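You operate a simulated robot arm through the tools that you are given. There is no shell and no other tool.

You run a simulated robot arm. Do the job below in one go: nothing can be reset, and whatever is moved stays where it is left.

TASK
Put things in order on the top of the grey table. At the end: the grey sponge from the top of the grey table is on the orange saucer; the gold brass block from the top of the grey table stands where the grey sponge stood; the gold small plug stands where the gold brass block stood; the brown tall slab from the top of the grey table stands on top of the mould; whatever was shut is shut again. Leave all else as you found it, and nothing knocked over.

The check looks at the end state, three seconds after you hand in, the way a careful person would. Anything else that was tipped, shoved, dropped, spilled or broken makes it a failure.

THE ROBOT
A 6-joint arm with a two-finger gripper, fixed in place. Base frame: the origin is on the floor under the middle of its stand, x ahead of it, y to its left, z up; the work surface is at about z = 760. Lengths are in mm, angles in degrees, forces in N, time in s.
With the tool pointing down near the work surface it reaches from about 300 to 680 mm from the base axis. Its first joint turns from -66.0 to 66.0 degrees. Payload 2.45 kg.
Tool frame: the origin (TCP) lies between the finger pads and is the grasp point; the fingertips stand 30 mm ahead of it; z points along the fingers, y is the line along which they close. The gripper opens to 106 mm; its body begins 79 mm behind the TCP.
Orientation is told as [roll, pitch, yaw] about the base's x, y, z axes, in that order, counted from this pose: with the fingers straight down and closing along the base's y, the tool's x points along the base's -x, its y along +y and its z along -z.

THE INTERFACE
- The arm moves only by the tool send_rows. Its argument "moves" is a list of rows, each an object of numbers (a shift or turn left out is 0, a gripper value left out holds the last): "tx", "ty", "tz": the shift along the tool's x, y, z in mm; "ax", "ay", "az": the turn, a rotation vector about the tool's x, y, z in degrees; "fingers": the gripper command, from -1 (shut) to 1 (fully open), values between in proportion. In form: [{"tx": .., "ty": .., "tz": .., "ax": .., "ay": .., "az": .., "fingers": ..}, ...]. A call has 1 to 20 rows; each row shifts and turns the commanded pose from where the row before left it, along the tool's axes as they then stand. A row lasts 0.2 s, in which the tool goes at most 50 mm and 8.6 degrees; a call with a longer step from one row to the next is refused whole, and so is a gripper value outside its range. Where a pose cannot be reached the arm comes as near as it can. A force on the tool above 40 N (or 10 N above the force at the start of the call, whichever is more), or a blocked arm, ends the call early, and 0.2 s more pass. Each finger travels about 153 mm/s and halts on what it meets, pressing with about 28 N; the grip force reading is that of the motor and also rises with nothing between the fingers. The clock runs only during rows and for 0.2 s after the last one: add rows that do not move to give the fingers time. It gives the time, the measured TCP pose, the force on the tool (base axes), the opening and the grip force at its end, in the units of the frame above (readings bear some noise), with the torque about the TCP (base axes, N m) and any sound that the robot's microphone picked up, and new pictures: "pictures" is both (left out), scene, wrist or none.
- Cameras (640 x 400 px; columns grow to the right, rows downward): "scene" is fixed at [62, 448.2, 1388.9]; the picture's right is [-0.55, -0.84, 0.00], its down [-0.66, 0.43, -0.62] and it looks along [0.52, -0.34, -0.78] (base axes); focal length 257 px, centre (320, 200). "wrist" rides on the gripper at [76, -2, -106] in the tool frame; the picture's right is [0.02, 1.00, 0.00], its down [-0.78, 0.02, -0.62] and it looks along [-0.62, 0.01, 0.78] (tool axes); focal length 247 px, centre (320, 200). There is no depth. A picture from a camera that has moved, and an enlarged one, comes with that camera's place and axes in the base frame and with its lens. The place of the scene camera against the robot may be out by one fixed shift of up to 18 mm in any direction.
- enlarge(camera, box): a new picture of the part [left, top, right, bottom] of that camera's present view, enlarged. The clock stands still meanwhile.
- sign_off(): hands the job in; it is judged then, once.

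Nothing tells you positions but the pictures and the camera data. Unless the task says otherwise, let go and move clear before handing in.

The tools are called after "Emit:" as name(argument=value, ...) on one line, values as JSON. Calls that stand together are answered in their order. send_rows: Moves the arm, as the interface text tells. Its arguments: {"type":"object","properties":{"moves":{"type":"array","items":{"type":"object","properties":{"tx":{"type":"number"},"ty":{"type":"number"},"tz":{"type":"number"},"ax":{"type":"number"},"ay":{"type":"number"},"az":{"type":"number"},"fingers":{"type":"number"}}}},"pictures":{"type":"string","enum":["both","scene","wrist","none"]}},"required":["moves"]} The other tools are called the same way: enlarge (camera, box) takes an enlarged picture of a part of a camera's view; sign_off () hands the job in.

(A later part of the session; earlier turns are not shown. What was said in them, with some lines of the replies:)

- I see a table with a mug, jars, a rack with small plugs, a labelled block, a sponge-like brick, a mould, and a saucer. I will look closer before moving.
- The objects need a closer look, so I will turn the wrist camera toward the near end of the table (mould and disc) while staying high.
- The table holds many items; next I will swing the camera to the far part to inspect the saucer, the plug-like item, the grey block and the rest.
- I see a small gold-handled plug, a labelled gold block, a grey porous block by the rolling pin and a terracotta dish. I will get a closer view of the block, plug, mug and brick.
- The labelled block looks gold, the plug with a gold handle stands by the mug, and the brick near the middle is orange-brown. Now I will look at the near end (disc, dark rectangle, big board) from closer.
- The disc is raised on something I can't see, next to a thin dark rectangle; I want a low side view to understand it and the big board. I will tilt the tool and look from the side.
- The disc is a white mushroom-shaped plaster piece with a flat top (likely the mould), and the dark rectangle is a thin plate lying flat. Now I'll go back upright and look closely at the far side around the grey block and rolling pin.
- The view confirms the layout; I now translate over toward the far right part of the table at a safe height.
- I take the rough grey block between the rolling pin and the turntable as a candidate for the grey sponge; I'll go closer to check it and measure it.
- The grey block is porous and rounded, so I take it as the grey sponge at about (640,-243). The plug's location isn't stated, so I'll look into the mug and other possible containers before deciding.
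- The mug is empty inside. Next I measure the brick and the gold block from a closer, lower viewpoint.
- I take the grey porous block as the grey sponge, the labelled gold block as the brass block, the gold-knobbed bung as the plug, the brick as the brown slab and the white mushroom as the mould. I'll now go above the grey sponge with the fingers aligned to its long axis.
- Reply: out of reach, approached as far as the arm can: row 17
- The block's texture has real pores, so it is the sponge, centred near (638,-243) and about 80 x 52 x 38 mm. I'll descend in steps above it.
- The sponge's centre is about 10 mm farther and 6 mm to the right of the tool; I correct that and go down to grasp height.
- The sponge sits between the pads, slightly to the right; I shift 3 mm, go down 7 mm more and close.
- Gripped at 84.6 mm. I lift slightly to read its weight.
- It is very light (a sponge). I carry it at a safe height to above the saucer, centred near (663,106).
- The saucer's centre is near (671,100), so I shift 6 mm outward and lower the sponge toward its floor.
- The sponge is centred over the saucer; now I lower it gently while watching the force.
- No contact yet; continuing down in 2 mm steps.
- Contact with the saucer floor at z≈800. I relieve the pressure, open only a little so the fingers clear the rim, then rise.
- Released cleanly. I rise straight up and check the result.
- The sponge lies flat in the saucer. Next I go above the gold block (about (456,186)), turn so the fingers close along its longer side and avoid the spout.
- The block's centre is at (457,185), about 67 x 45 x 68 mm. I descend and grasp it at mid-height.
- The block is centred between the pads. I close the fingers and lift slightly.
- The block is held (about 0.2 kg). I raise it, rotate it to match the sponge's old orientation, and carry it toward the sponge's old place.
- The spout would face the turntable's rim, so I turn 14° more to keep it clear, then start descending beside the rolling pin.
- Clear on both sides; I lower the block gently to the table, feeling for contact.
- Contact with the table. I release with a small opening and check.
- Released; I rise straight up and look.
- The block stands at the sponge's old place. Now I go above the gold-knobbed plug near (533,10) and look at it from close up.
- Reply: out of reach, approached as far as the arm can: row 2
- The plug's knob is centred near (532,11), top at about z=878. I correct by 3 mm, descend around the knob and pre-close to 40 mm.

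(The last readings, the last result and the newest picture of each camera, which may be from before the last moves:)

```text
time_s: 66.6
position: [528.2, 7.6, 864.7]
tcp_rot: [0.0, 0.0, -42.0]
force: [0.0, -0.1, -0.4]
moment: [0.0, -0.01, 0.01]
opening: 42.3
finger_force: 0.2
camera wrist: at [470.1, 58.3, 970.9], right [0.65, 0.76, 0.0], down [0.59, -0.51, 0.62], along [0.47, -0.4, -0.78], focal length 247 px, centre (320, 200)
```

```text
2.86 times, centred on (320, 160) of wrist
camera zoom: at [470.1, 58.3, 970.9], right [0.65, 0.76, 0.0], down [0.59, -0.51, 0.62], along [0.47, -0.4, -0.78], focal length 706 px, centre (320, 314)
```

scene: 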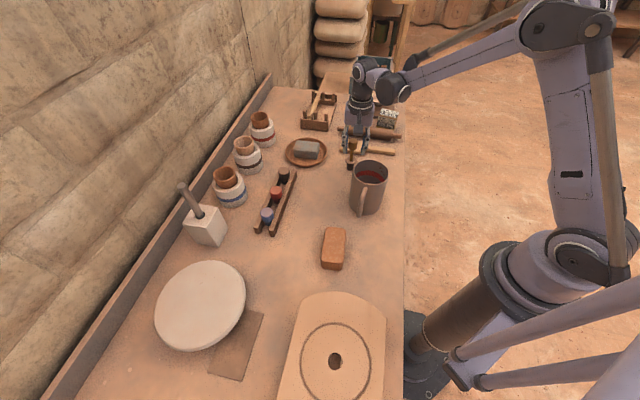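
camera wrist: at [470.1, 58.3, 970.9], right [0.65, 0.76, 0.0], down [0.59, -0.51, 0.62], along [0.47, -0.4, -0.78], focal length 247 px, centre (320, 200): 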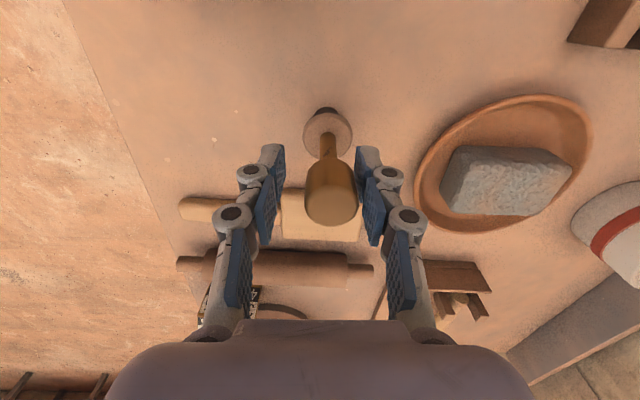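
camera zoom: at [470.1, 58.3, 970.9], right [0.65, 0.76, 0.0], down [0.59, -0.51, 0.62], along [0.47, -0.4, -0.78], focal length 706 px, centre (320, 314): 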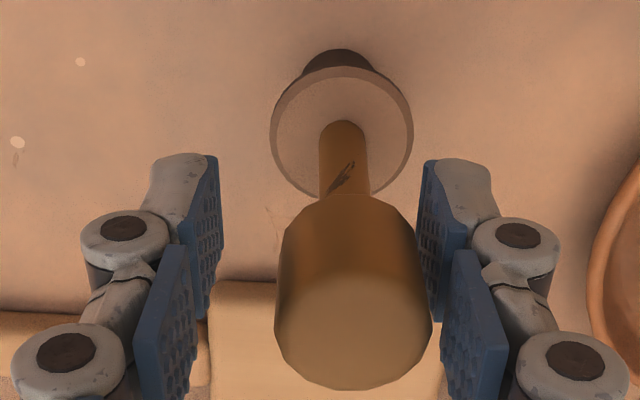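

The knob is nearer the right pad; I shift 4.5 mm to centre it and then close gradually.

Emit:
send_rows(moves=[{"ty": 4.5, "tz": 3}, {}, {"fingers": -0.32}, {"fingers": -0.4}, {}], pictures="wrist")

Emit:
enlarge(camera="wrist", box=[240, 90, 400, 230])

```text
time_s: 67.8
position: [531.7, 12.4, 863.0]
tcp_rot: [0.1, 0.0, -41.9]
force: [-0.2, -0.2, -0.2]
moment: [-0.02, 0.01, -0.01]
opening: 32.0
finger_force: 0.0
camera wrist: at [473.4, 62.0, 967.5], right [0.65, 0.76, 0.0], down [0.59, -0.51, 0.62], along [0.47, -0.4, -0.78], focal length 247 px, centre (320, 200)
```

wrist: 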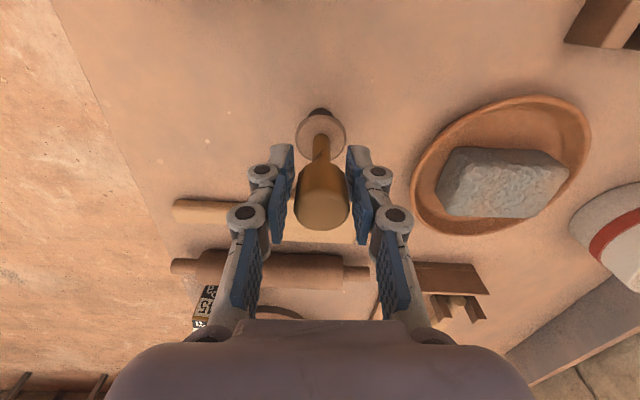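

```text
2.86 times, centred on (320, 160) of wrist
camera zoom: at [473.4, 62.0, 967.5], right [0.65, 0.76, 0.0], down [0.59, -0.51, 0.62], along [0.47, -0.4, -0.78], focal length 706 px, centre (320, 314)
```

zoom: 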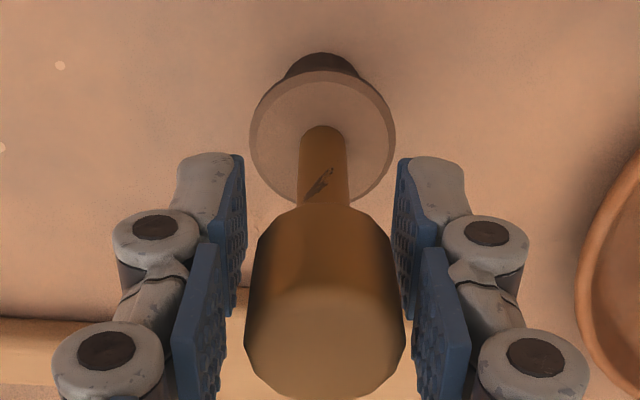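

Well centred now. I close fully and lift slowly.

Emit:
send_rows(moves=[{"fingers": -0.5}, {"fingers": -1}, {"fingers": -1}, {}], pictures="none")

Emit:
send_rows(moves=[{"tz": -3}, {"tz": -5}, {"tz": -10}, {}], pictures="both")

Emit:
enlarge(camera="scene", box=[310, 120, 400, 190])

```text
time_s: 68.8
position: [531.4, 10.9, 862.1]
tcp_rot: [0.0, -0.1, -42.0]
force: [0.1, -0.3, 0.9]
moment: [0.01, -0.03, 0.05]
opening: 25.8
finger_force: 27.8
```

```text
time_s: 69.8
position: [532.3, 9.7, 878.9]
tcp_rot: [0.2, 0.0, -41.9]
force: [-0.3, -0.6, -0.1]
moment: [0.02, -0.01, 0.01]
opening: 25.7
finger_force: 28.1
camera wrist: at [474.0, 60.7, 984.6], right [0.65, 0.76, 0.0], down [0.59, -0.51, 0.62], along [0.47, -0.4, -0.78], focal length 247 px, centre (320, 200)
```

scene: 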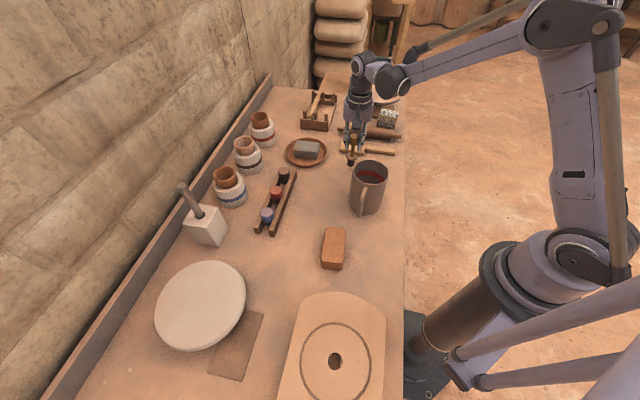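
wrist: 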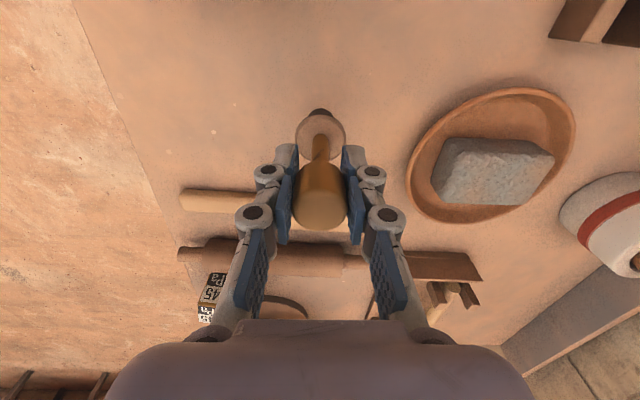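

```text
5.71 times, centred on (355, 155) of scene
camera zoom: at [62.0, 448.2, 1388.9], right [-0.55, -0.84, 0.0], down [-0.66, 0.43, -0.62], along [0.52, -0.34, -0.78], focal length 1466 px, centre (120, 457)
```

zoom: 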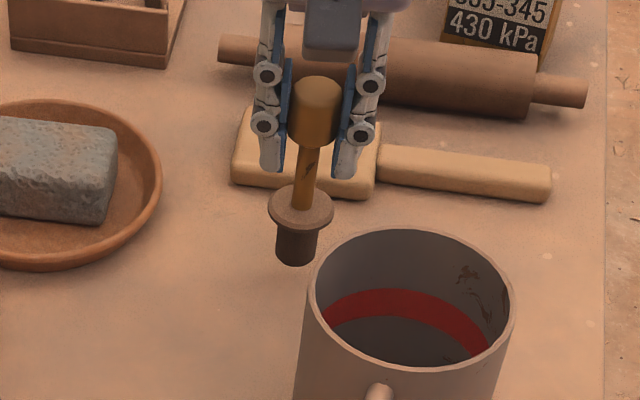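

The plug is held upright and very light. I raise it and carry it to the brass block's old place at (456.5,185).

Emit:
send_rows(moves=[{"tz": -25}, {"tz": -25}, {"tx": 43.3, "ty": 19.8}, {"tx": 43.3, "ty": 19.8}, {"tx": 43.3, "ty": 19.8}, {"tx": 43.3, "ty": 19.8}, {}, {}], pictures="both")

```text
time_s: 71.6
position: [459.1, 186.1, 929.5]
tcp_rot: [0.1, 0.0, -42.0]
force: [-0.6, -0.4, -1.3]
moment: [0.01, -0.02, -0.03]
opening: 25.7
finger_force: 28.3
camera wrist: at [400.5, 237.4, 1035.7], right [0.65, 0.76, 0.0], down [0.59, -0.51, 0.62], along [0.47, -0.4, -0.78], focal length 247 px, centre (320, 200)
```

scene: 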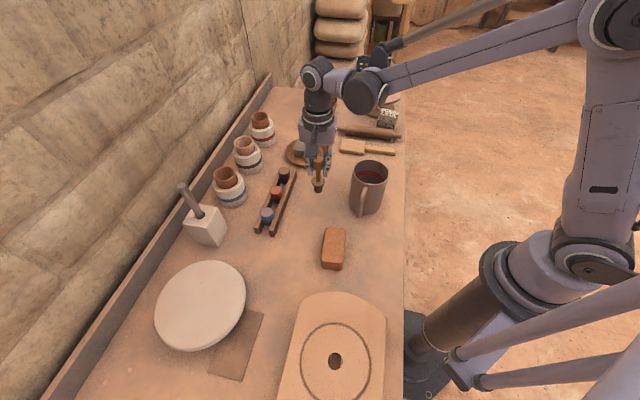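
wrist: 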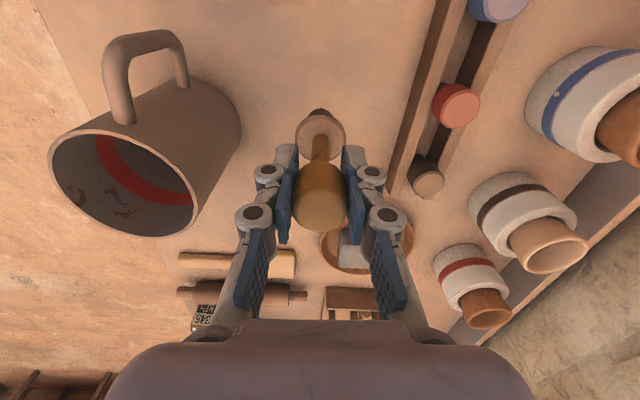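

I nudge 2 mm and lower the plug toward the table.

Emit:
send_rows(moves=[{"tx": 1, "ty": -2, "tz": 22}, {"tz": 20}, {"tz": 14}, {"tz": 5}, {}], pictures="none")

Emit:
send_rows(moves=[{"tz": 2}, {}], pictures="none")

```text
time_s: 72.8
position: [456.8, 185.7, 868.3]
tcp_rot: [0.1, 0.0, -41.9]
force: [0.2, 0.2, -1.2]
moment: [-0.03, 0.0, 0.01]
opening: 25.7
finger_force: 28.0
```

```text
time_s: 73.4
position: [456.0, 185.6, 867.2]
tcp_rot: [0.1, 0.0, -41.9]
force: [-0.1, 0.0, -0.9]
moment: [-0.04, -0.01, 0.0]
opening: 25.7
finger_force: 27.7
```

Emit:
send_rows(moves=[{"tz": 2}, {}], pictures="none")

Emit:
send_rows(moves=[{"tz": 1}, {}], pictures="none")

Emit:
send_rows(moves=[{"tz": 1}, {}], pictures="none")

```text
time_s: 74.0
position: [454.3, 184.5, 863.8]
tcp_rot: [0.1, 0.0, -41.9]
force: [0.1, 0.6, -2.0]
moment: [0.01, -0.01, -0.01]
opening: 25.9
finger_force: 27.8
```

```text
time_s: 74.6
position: [455.1, 183.4, 864.1]
tcp_rot: [0.1, 0.0, -41.9]
force: [-1.3, -0.6, -0.6]
moment: [0.02, 0.0, -0.02]
opening: 25.9
finger_force: 27.7
```

```text
time_s: 75.2
position: [456.0, 185.3, 863.3]
tcp_rot: [0.1, 0.0, -41.9]
force: [1.0, 0.4, -1.0]
moment: [-0.04, -0.02, 0.0]
opening: 25.8
finger_force: 27.3
```

Emit:
send_rows(moves=[{"tz": 0.8}, {}], pictures="none")

Emit:
send_rows(moves=[{"tz": 0.8}, {}], pictures="scene")

Emit:
enlarge(camera="scene", box=[280, 150, 370, 230])

```text
time_s: 75.8
position: [456.3, 184.1, 862.1]
tcp_rot: [0.1, -0.1, -41.9]
force: [0.2, 0.2, -0.7]
moment: [-0.01, -0.04, -0.02]
opening: 25.6
finger_force: 28.0
```

```text
time_s: 76.4
position: [455.8, 185.0, 860.4]
tcp_rot: [0.2, -0.1, -42.0]
force: [0.5, 1.0, 16.1]
moment: [-0.07, -0.05, -0.02]
opening: 25.7
finger_force: 28.1
```

scene: 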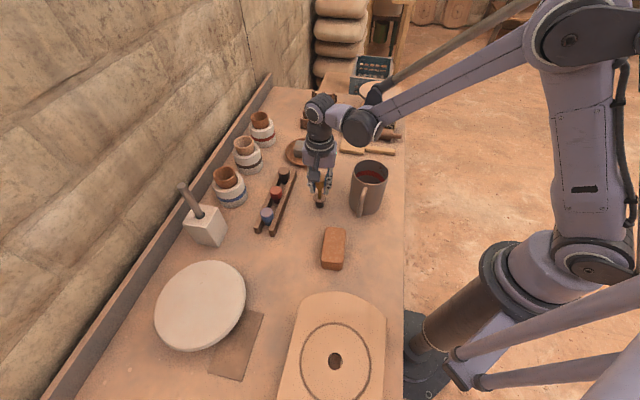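

```text
5.00 times, centred on (325, 190) of scene
camera zoom: at [61.8, 448.1, 1388.9], right [-0.55, -0.84, 0.0], down [-0.66, 0.43, -0.62], along [0.52, -0.34, -0.78], focal length 1283 px, centre (295, 250)
```

zoom: 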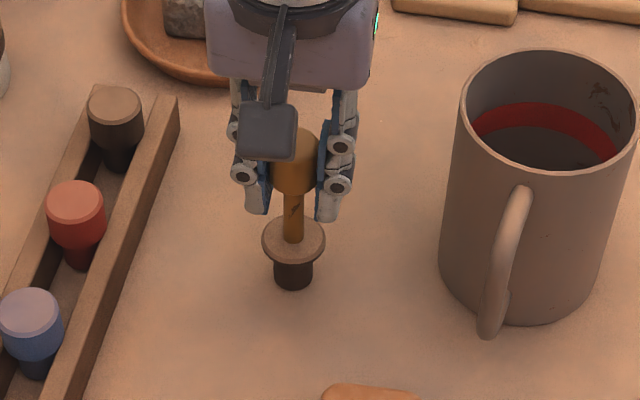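

Contact made. I ease off, release gently and rise.

Emit:
send_rows(moves=[{"tz": -1}, {}, {"fingers": -0.4}, {"fingers": -0.2}, {"fingers": 0.0}, {}], pictures="wrist")

```text
time_s: 77.8
position: [453.9, 183.0, 862.1]
tcp_rot: [0.1, 0.0, -41.9]
force: [0.8, -0.3, 0.2]
moment: [0.03, -0.01, -0.01]
opening: 53.1
finger_force: 0.0
camera wrist: at [396.9, 234.6, 968.1], right [0.65, 0.76, 0.0], down [0.59, -0.51, 0.62], along [0.47, -0.4, -0.78], focal length 247 px, centre (320, 200)
```

wrist: 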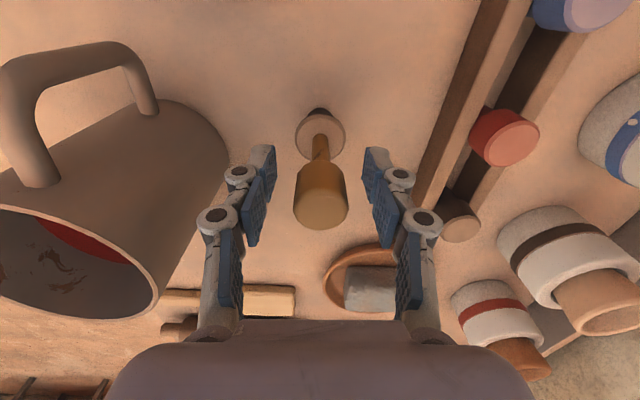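

The plug stands by itself. I rise straight up and then check the whole table.

Emit:
send_rows(moves=[{"tz": -15}, {"tz": -30}, {"tz": -40}, {"tz": -40}, {"tz": -20, "fingers": 1}], pictures="both")

Emit:
enlarge(camera="scene", box=[240, 120, 400, 280])

```text
time_s: 79.0
position: [453.3, 184.3, 1006.6]
tcp_rot: [0.1, -0.1, -41.9]
force: [0.2, -1.0, -0.4]
moment: [-0.03, -0.01, -0.03]
opening: 106.0
finger_force: 0.0
camera wrist: at [394.9, 234.5, 1112.0], right [0.65, 0.76, 0.0], down [0.59, -0.51, 0.62], along [0.47, -0.4, -0.78], focal length 247 px, centre (320, 200)
```

scene: 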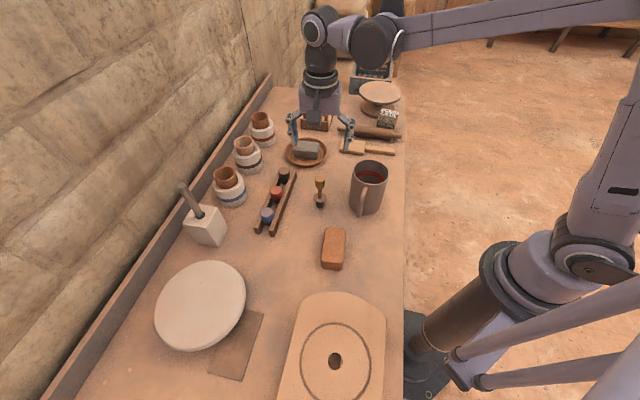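
wrist: 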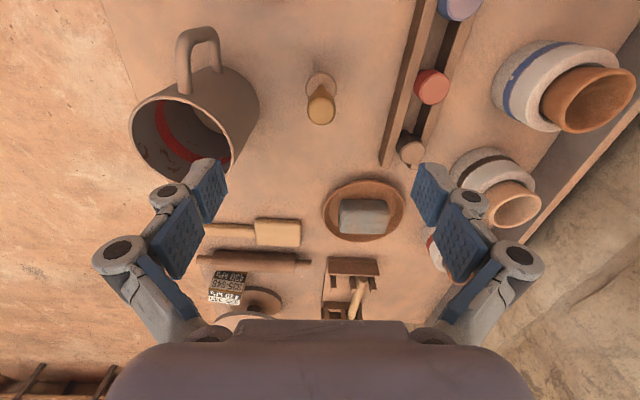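

```text
2.50 times, centred on (320, 200) of scene
camera zoom: at [62.0, 448.2, 1388.9], right [-0.55, -0.84, 0.0], down [-0.66, 0.43, -0.62], along [0.52, -0.34, -0.78], focal length 642 px, centre (320, 200)
```

zoom: 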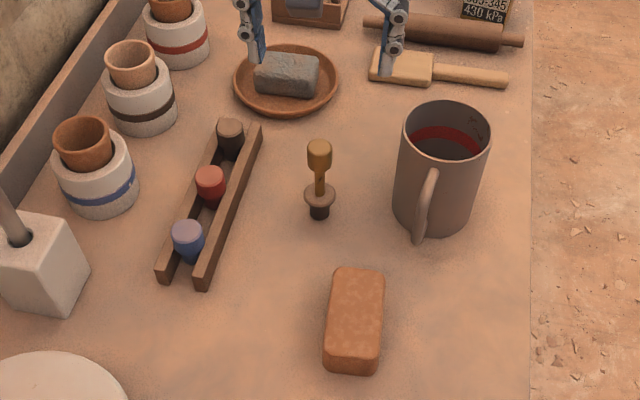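

Three of the moves are done and look right. Next I move above the brick (the brown slab) and refine its position.

Emit:
send_rows(moves=[{"tx": 36.2, "ty": -15}, {"tx": 36.2, "ty": -15}, {"tx": 36.2, "ty": -15, "tz": 20}, {"tx": 36.2, "ty": -15, "tz": 20}, {"tz": 20}, {}], pictures="wrist")

Emit:
enlarge(camera="wrist", box=[240, 40, 400, 200])

```text
time_s: 80.4
position: [308.6, 234.8, 944.9]
tcp_rot: [0.2, -0.1, -41.9]
force: [-0.7, -0.1, 0.8]
moment: [0.0, -0.02, -0.01]
opening: 105.8
finger_force: 0.1
camera wrist: at [250.5, 285.4, 1052.0], right [0.65, 0.76, 0.0], down [0.59, -0.51, 0.62], along [0.47, -0.4, -0.78], focal length 247 px, centre (320, 200)
```

wrist: 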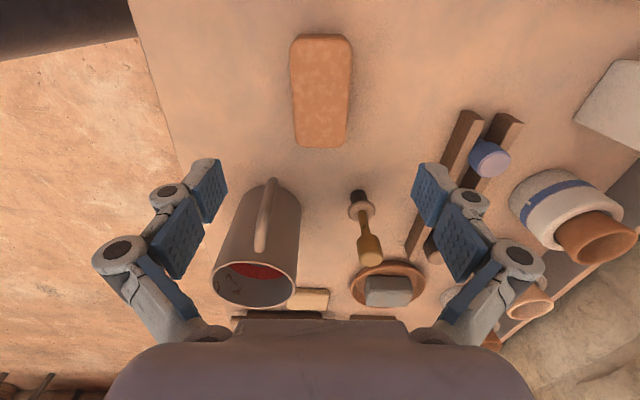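

```text
2.50 times, centred on (320, 120) of wrist
camera zoom: at [250.5, 285.4, 1052.0], right [0.65, 0.76, 0.0], down [0.59, -0.51, 0.62], along [0.47, -0.4, -0.78], focal length 617 px, centre (320, 400)
```

zoom: 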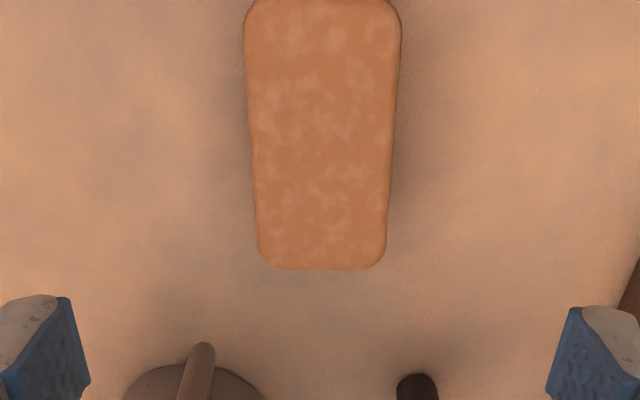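

The brick's centre is (305.6,237.4), its long axis at about -40.6°. I align and descend to grasp across its width.

Emit:
send_rows(moves=[{"tx": 4, "az": -1.2, "tz": 30}, {"tz": 35}, {"tz": 35}, {"tz": 30}, {"tz": 18}, {}], pictures="wrist")

```text
time_s: 81.8
position: [302.2, 238.1, 796.7]
tcp_rot: [0.1, 0.0, -40.7]
force: [-0.7, -0.3, 0.0]
moment: [0.01, 0.0, -0.02]
opening: 106.2
finger_force: 0.1
camera wrist: at [244.2, 287.4, 902.6], right [0.64, 0.77, 0.0], down [0.6, -0.5, 0.62], along [0.48, -0.39, -0.78], focal length 247 px, centre (320, 200)
```

wrist: 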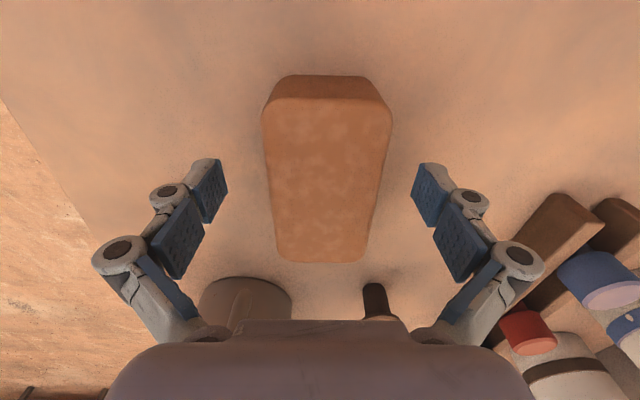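

Centred. I close the fingers and lift.

Emit:
send_rows(moves=[{"tx": -2.5, "fingers": 0.4}, {"fingers": 0.15}, {"fingers": -1}, {"fingers": -1}, {"fingers": -1}], pictures="none")

Emit:
send_rows(moves=[{"tz": -8}, {"tz": -15}, {"tz": -25}, {}, {}], pictures="both")

```text
time_s: 83.0
position: [304.4, 236.8, 796.9]
tcp_rot: [0.1, 0.1, -40.8]
force: [2.3, 1.8, 4.5]
moment: [0.22, -0.21, 0.06]
opening: 59.5
finger_force: 28.1
```

```text
time_s: 84.2
position: [304.1, 237.2, 847.4]
tcp_rot: [0.1, 0.0, -40.7]
force: [0.7, -0.3, -4.5]
moment: [-0.02, 0.02, 0.01]
opening: 59.7
finger_force: 27.7
camera wrist: at [244.3, 286.8, 952.5], right [0.64, 0.77, 0.0], down [0.6, -0.5, 0.62], along [0.48, -0.39, -0.78], focal length 247 px, centre (320, 200)
```

scene: 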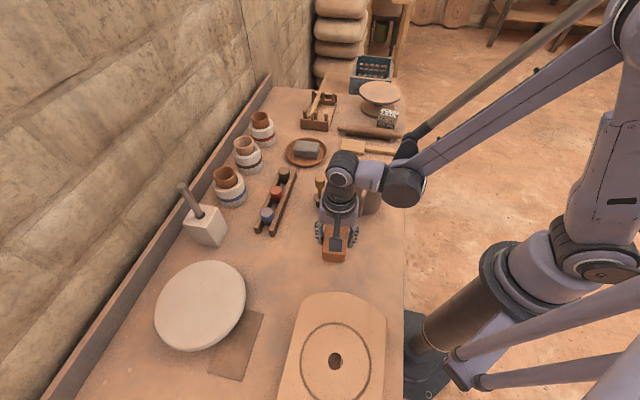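
wrist: 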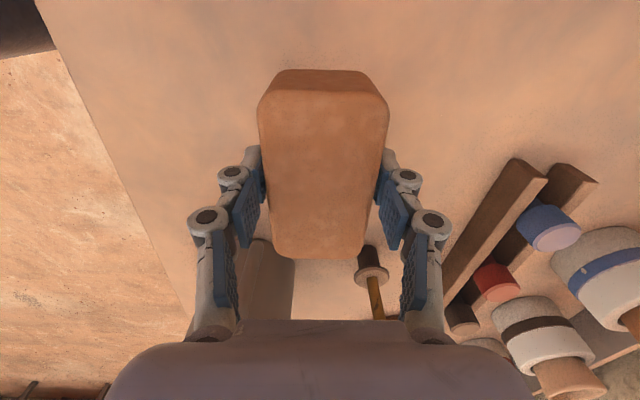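

The brick weighs about 0.45 kg, so it's a solid slab, confirming the sponge choice. I raise it, turn it and carry it to above the white mould near (352,560).

Emit:
send_rows(moves=[{"tz": -30}, {"tz": -30}, {"tz": -25}, {"az": -8}, {"az": -8}, {"az": -8}, {"az": -8}, {"az": -8}, {"az": -8}, {"az": -8}, {"tx": -18.8, "ty": 42.7}, {"tx": -18.8, "ty": 42.7}, {"tx": -18.8, "ty": 42.7}, {"tx": -18.8, "ty": 42.7}, {"tx": -18.8, "ty": 42.7}, {"tx": -18.8, "ty": 42.7}, {"tx": -18.8, "ty": 42.7}, {}], pictures="both")

```text
time_s: 88.0
position: [352.2, 561.5, 932.9]
tcp_rot: [0.2, 0.0, 15.3]
force: [-1.0, -0.5, -5.2]
moment: [0.01, -0.01, 0.03]
opening: 59.7
finger_force: 27.7
camera wrist: at [278.6, 539.8, 1039.2], right [-0.28, 0.96, 0.0], down [0.75, 0.22, 0.62], along [0.6, 0.18, -0.78], focal length 247 px, centre (320, 200)
```

scene: 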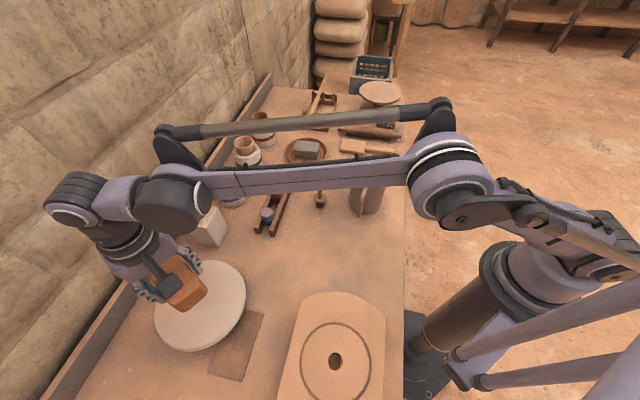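
wrist: 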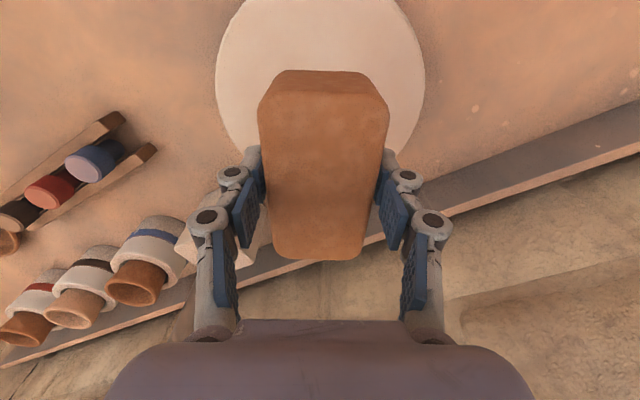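

The slab is centred over the mould. I lower it toward the mould's top, then feel for contact.

Emit:
send_rows(moves=[{"tz": 30}, {"tz": 30}, {"tz": 20}, {"tz": 6}, {}], pictures="both")

Emit:
enlarge(camera="scene", box=[130, 220, 270, 360])

```text
time_s: 89.2
position: [354.5, 559.5, 847.6]
tcp_rot: [0.1, -0.1, 15.4]
force: [0.9, 0.6, 19.7]
moment: [0.04, -0.06, 0.32]
opening: 59.9
finger_force: 28.4
camera wrist: at [280.4, 538.2, 953.7], right [-0.28, 0.96, 0.0], down [0.75, 0.22, 0.62], along [0.6, 0.18, -0.78], focal length 247 px, centre (320, 200)
```

scene: 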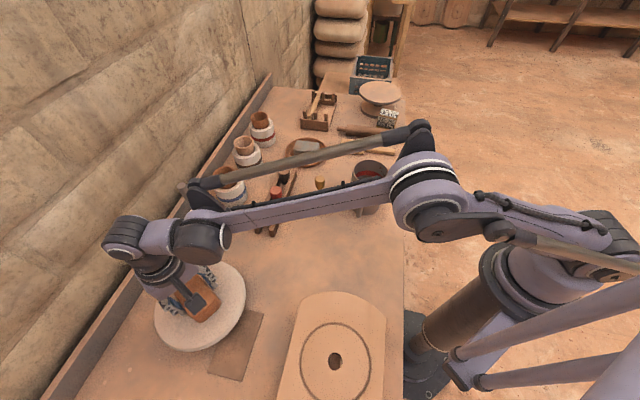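
wrist: 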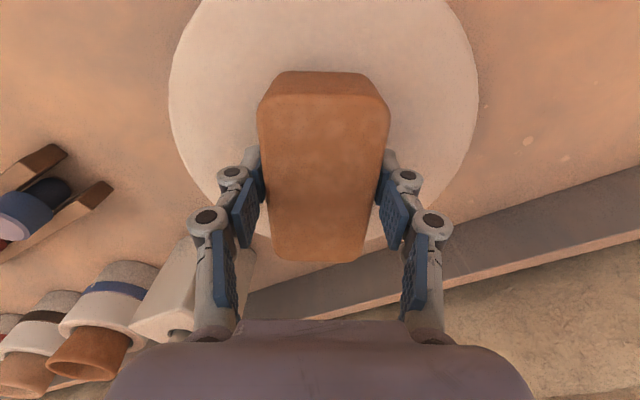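

```text
2.86 times, centred on (200, 290) of scene
camera zoom: at [61.8, 447.9, 1389.0], right [-0.55, -0.84, 0.0], down [-0.66, 0.43, -0.62], along [0.52, -0.34, -0.78], focal length 733 px, centre (663, -57)
```

zoom: 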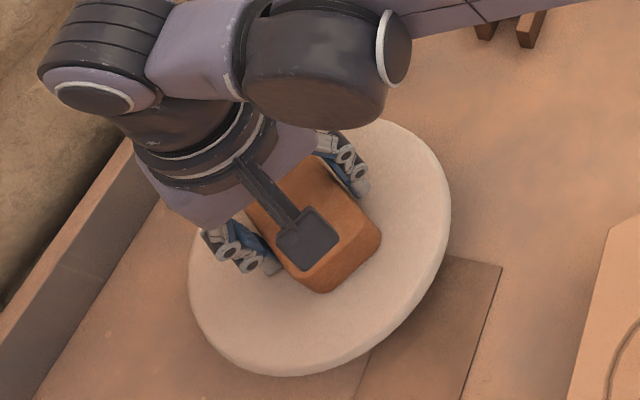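

The slab touched the mould's top at about z=811. I ease off the pressure before releasing.

Emit:
send_rows(moves=[{"tz": -1.2}, {}], pictures="none")

```text
time_s: 89.8
position: [354.1, 559.9, 847.9]
tcp_rot: [-0.1, -0.2, 15.3]
force: [-1.1, -3.3, 10.0]
moment: [0.19, -0.36, 0.08]
opening: 59.5
finger_force: 28.1
```

Emit:
send_rows(moves=[{"tz": -0.7}, {}], pictures="wrist")

Emit:
enlarge(camera="scene", box=[140, 240, 260, 360])

```text
time_s: 90.4
position: [353.4, 560.1, 847.9]
tcp_rot: [0.1, -0.1, 15.4]
force: [-0.8, -2.4, -1.1]
moment: [-0.2, 0.02, -0.04]
opening: 59.5
finger_force: 27.7
camera wrist: at [280.8, 538.9, 953.7], right [-0.28, 0.96, 0.0], down [0.75, 0.22, 0.62], along [0.6, 0.18, -0.78], focal length 247 px, centre (320, 200)
```

wrist: 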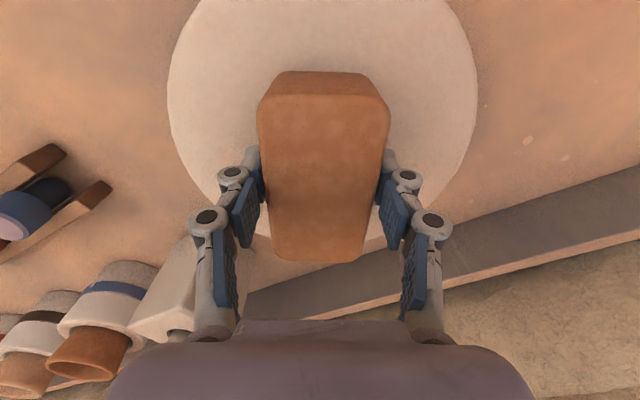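

```text
3.33 times, centred on (200, 300) of scene
camera zoom: at [62.0, 448.2, 1388.9], right [-0.55, -0.84, 0.0], down [-0.66, 0.43, -0.62], along [0.52, -0.34, -0.78], focal length 855 px, centre (720, -133)
```

zoom: 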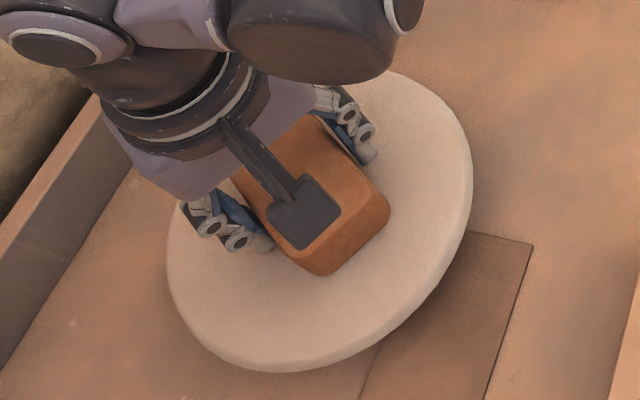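

Barely loaded now. I open slightly and check the slab rests stably.

Emit:
send_rows(moves=[{"fingers": 0.2}, {"fingers": 0.35}, {}, {}], pictures="wrist")

```text
time_s: 91.4
position: [354.4, 561.1, 847.0]
tcp_rot: [0.1, -0.1, 15.4]
force: [-0.1, 0.1, -0.2]
moment: [-0.02, 0.01, 0.01]
opening: 71.8
finger_force: 0.1
camera wrist: at [280.8, 538.9, 954.2], right [-0.28, 0.96, 0.0], down [0.75, 0.22, 0.62], along [0.6, 0.18, -0.78], focal length 247 px, centre (320, 200)
```

wrist: 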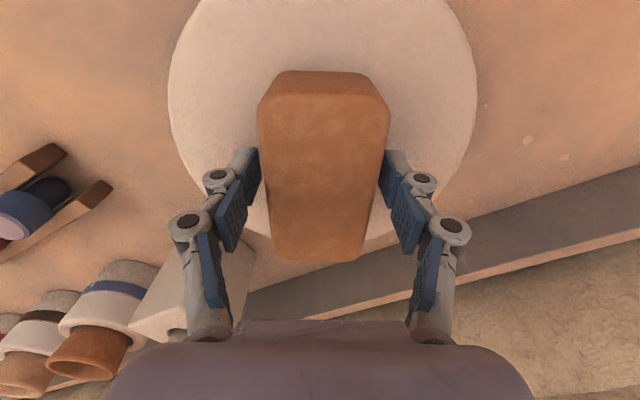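

The slab rests flat on the mould. I rise straight up, then back away toward a neutral pose and review everything.

Emit:
send_rows(moves=[{"tz": -15}, {"tz": -30}, {"tz": -40}, {"tz": -40}, {"tz": -20}, {"tx": 20, "ty": -40}, {"tx": 20, "ty": -40}, {"tx": 20, "ty": -40}, {"tx": 20, "ty": -40}, {"tx": 20, "ty": -40}, {}], pictures="both")

Emit:
enlarge(camera="scene", box=[130, 220, 290, 380])

Emit:
enlarge(camera="scene", box=[260, 70, 420, 230])

```text
time_s: 93.8
position: [311.3, 337.9, 993.6]
tcp_rot: [0.0, -0.1, 15.3]
force: [-0.5, 0.3, 0.2]
moment: [0.01, 0.04, -0.02]
opening: 71.5
finger_force: 0.1
camera wrist: at [237.3, 317.9, 1099.5], right [-0.29, 0.96, 0.0], down [0.75, 0.22, 0.62], along [0.6, 0.18, -0.78], focal length 247 px, centre (320, 200)
```

scene: 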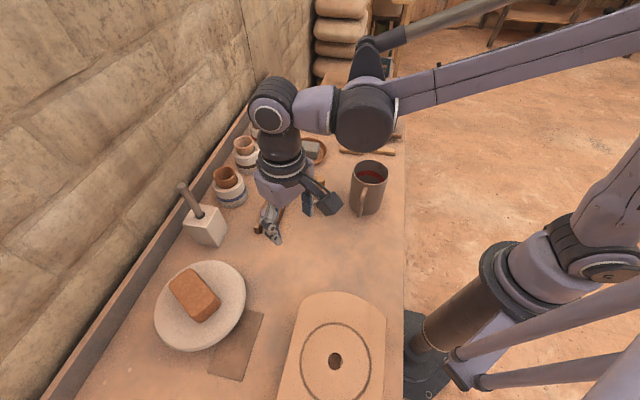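
wrist: 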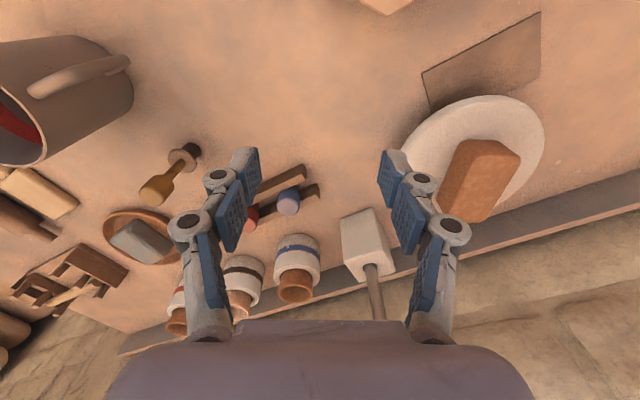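

```text
2.50 times, centred on (210, 300) of scene
camera zoom: at [62.0, 448.2, 1388.9], right [-0.55, -0.84, 0.0], down [-0.66, 0.43, -0.62], along [0.52, -0.34, -0.78], focal length 642 px, centre (595, -50)
```

zoom: 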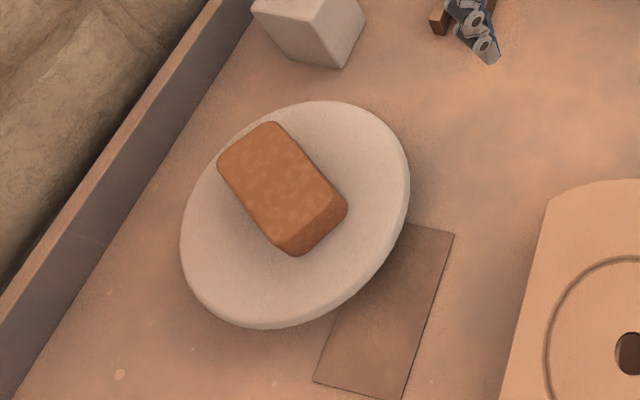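

```text
2.50 times, centred on (340, 150) of scene
camera zoom: at [62.0, 448.2, 1388.9], right [-0.55, -0.84, 0.0], down [-0.66, 0.43, -0.62], along [0.52, -0.34, -0.78], focal length 642 px, centre (270, 325)
```

zoom: 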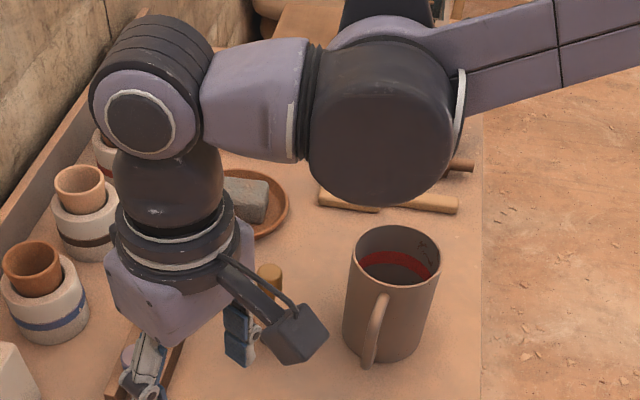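

The slab stands on the mould. Before handing in, I'll double-check the near end of the table (board hole, other items) for anything that could be a closed container or another gold plug.

Emit:
send_rows(moves=[{"az": -8.3}, {"az": -8.3}, {"az": -8.3}, {"az": -8.3}, {"az": -8.3}, {"az": -8.3}, {"az": -8.3}, {"az": -8.3}, {"az": -8.3}, {"az": -8.3}, {"az": -8.3}, {"az": -8.3}, {"ty": 30}, {"ty": 30}, {"ty": 30}], pictures="both")

```text
time_s: 97.0
position: [227.2, 302.2, 990.0]
tcp_rot: [-0.1, 0.1, 115.0]
force: [-0.4, -0.1, 0.8]
moment: [-0.02, 0.0, 0.0]
opening: 71.1
finger_force: 0.0
camera wrist: at [260.3, 234.5, 1096.5], right [-0.9, -0.44, 0.0], down [-0.35, 0.7, 0.62], along [-0.27, 0.56, -0.78], focal length 247 px, centre (320, 200)
```

scene: 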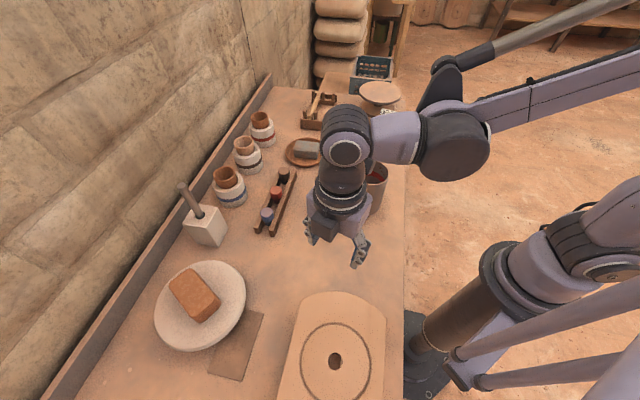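
wrist: 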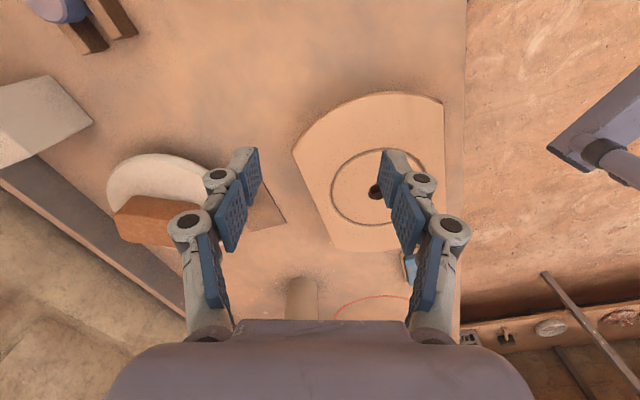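

Emit:
enlarge(camera="wrist", box=[440, 260, 640, 400])

Emit:
enlarge(camera="wrist", box=[280, 80, 460, 260])

Emit:
enlarge(camera="wrist", box=[80, 130, 300, 330])

```text
2.86 times, centred on (540, 330) of wrist
camera zoom: at [260.3, 234.5, 1096.5], right [-0.9, -0.44, 0.0], down [-0.35, 0.7, 0.62], along [-0.27, 0.56, -0.78], focal length 706 px, centre (-309, -171)
```

zoom: 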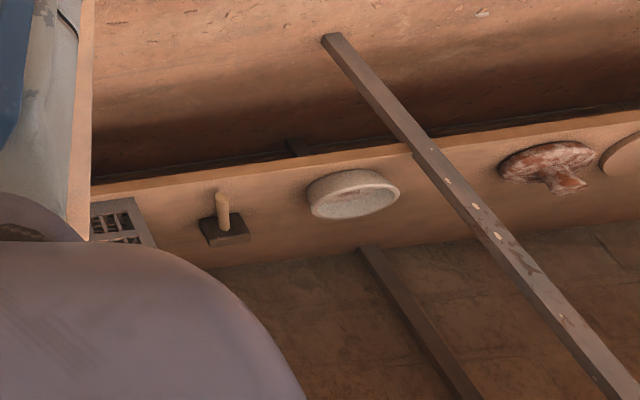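

```text
2.22 times, centred on (370, 170) of wrist
camera zoom: at [260.3, 234.5, 1096.5], right [-0.9, -0.44, 0.0], down [-0.35, 0.7, 0.62], along [-0.27, 0.56, -0.78], focal length 549 px, centre (209, 267)
```

zoom: 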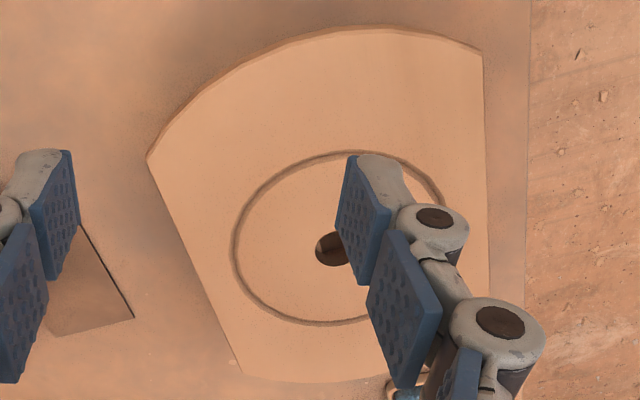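

```text
2.00 times, centred on (190, 230) of wrist
camera zoom: at [260.3, 234.5, 1096.5], right [-0.9, -0.44, 0.0], down [-0.35, 0.7, 0.62], along [-0.27, 0.56, -0.78], focal length 494 px, centre (580, 140)
```

zoom: 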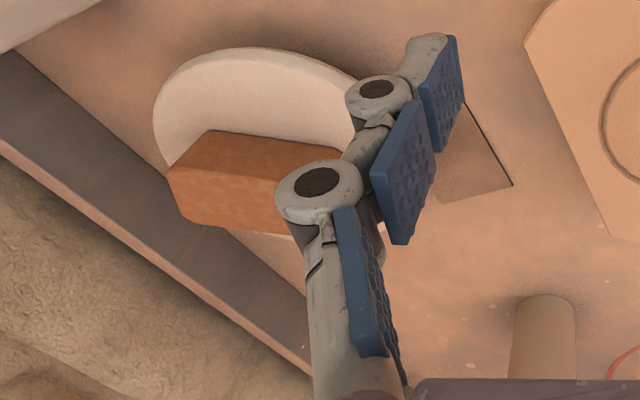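

Emit:
enlarge(camera="scene", box=[160, 90, 340, 260])

Emit:
send_rows(moves=[{"tz": -20, "az": 8.3}, {"tz": -20, "az": 8.3}, {"tz": -20, "az": 8.3}, {"tz": -20, "az": 8.3}, {"az": 8.3}, {"az": 8.3}, {"az": 8.3}, {"az": 8.3}, {"az": 8.3}, {"az": 8.3}, {"az": 8.3}, {"az": 8.3}, {"az": 8.3}, {"az": 8.3}, {"az": 8.3}, {"az": 8.3}, {"az": 8.3}, {"az": 8.3}], pictures="both")

```text
2.35 times, centred on (250, 175) of scene
camera zoom: at [62.0, 448.2, 1388.9], right [-0.55, -0.84, 0.0], down [-0.66, 0.43, -0.62], along [0.52, -0.34, -0.78], focal length 604 px, centre (485, 259)
```

zoom: 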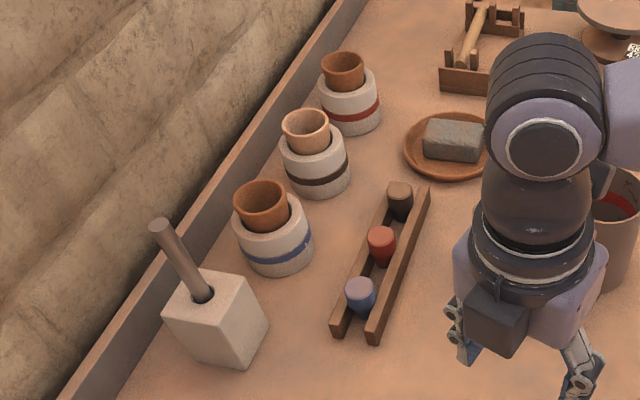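

```text
time_s: 100.8
position: [229.9, 302.3, 1072.6]
tcp_rot: [0.0, 0.0, -34.7]
force: [0.1, -0.6, -0.5]
moment: [0.03, 0.03, -0.02]
opening: 71.3
finger_force: 0.1
camera wrist: at [165.0, 345.2, 1178.7], right [0.55, 0.83, 0.0], down [0.65, -0.43, 0.62], along [0.52, -0.34, -0.78], focal length 247 px, centre (320, 200)
```

scene: 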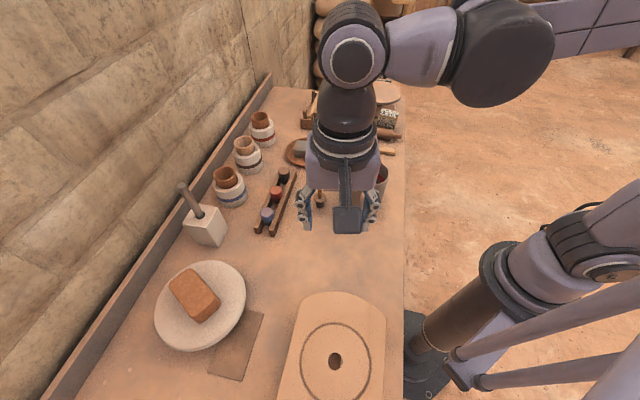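
wrist: 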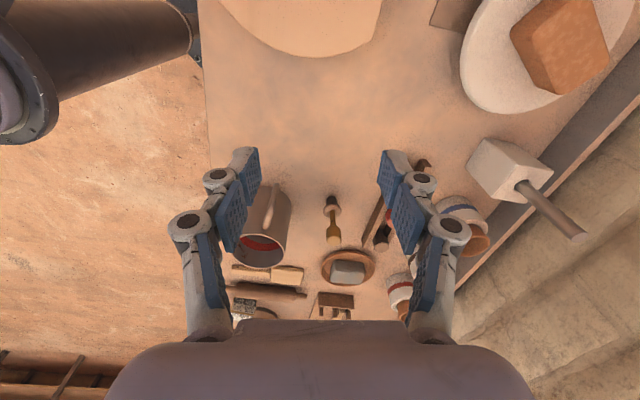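

All four moves are in place: the sponge is on the saucer, the block is on the sponge's old spot, the plug is on the block's old spot and the slab is on the white mould. Nothing else looks moved, I opened nothing, and the arm is clear, so I hand in.

Emit:
sign_off()

```text
The job is handed in.
```

I made all four moves and handed the job in. Nothing was knocked over or opened, and in the last pictures nothing else looks moved. The names didn't settle every object, so I chose some by colour, weight and reach.

| Task item | What I used | Where it ended up |
|---|---|---|
| Grey sponge | The grey porous block by the rolling pin; it weighed almost nothing when lifted | Flat in the orange saucer |
| Gold brass block | The gold block labelled "335-345 / 430 kPa" | On the sponge's old spot, turned about 15° from the sponge's line so its spout clears the turntable |
| Gold small plug | The bung with the gold stem and knob that stood by the mug | Upright on the brass block's old spot |
| Brown tall slab | The orange-brown brick; about 0.45 kg, so solid | Lying flat on the white mushroom-shaped mould |

- **Slab and mould:** these two are the least certain. I saw no other brown slab I could pick up. The only other likely mould, the big board with the ring, has its centre beyond the arm's turning range.
- **Plug:** the task didn't say where it was, so I looked into the mug and over the rest of the table I could see. I found no other gold plug and no shut container.
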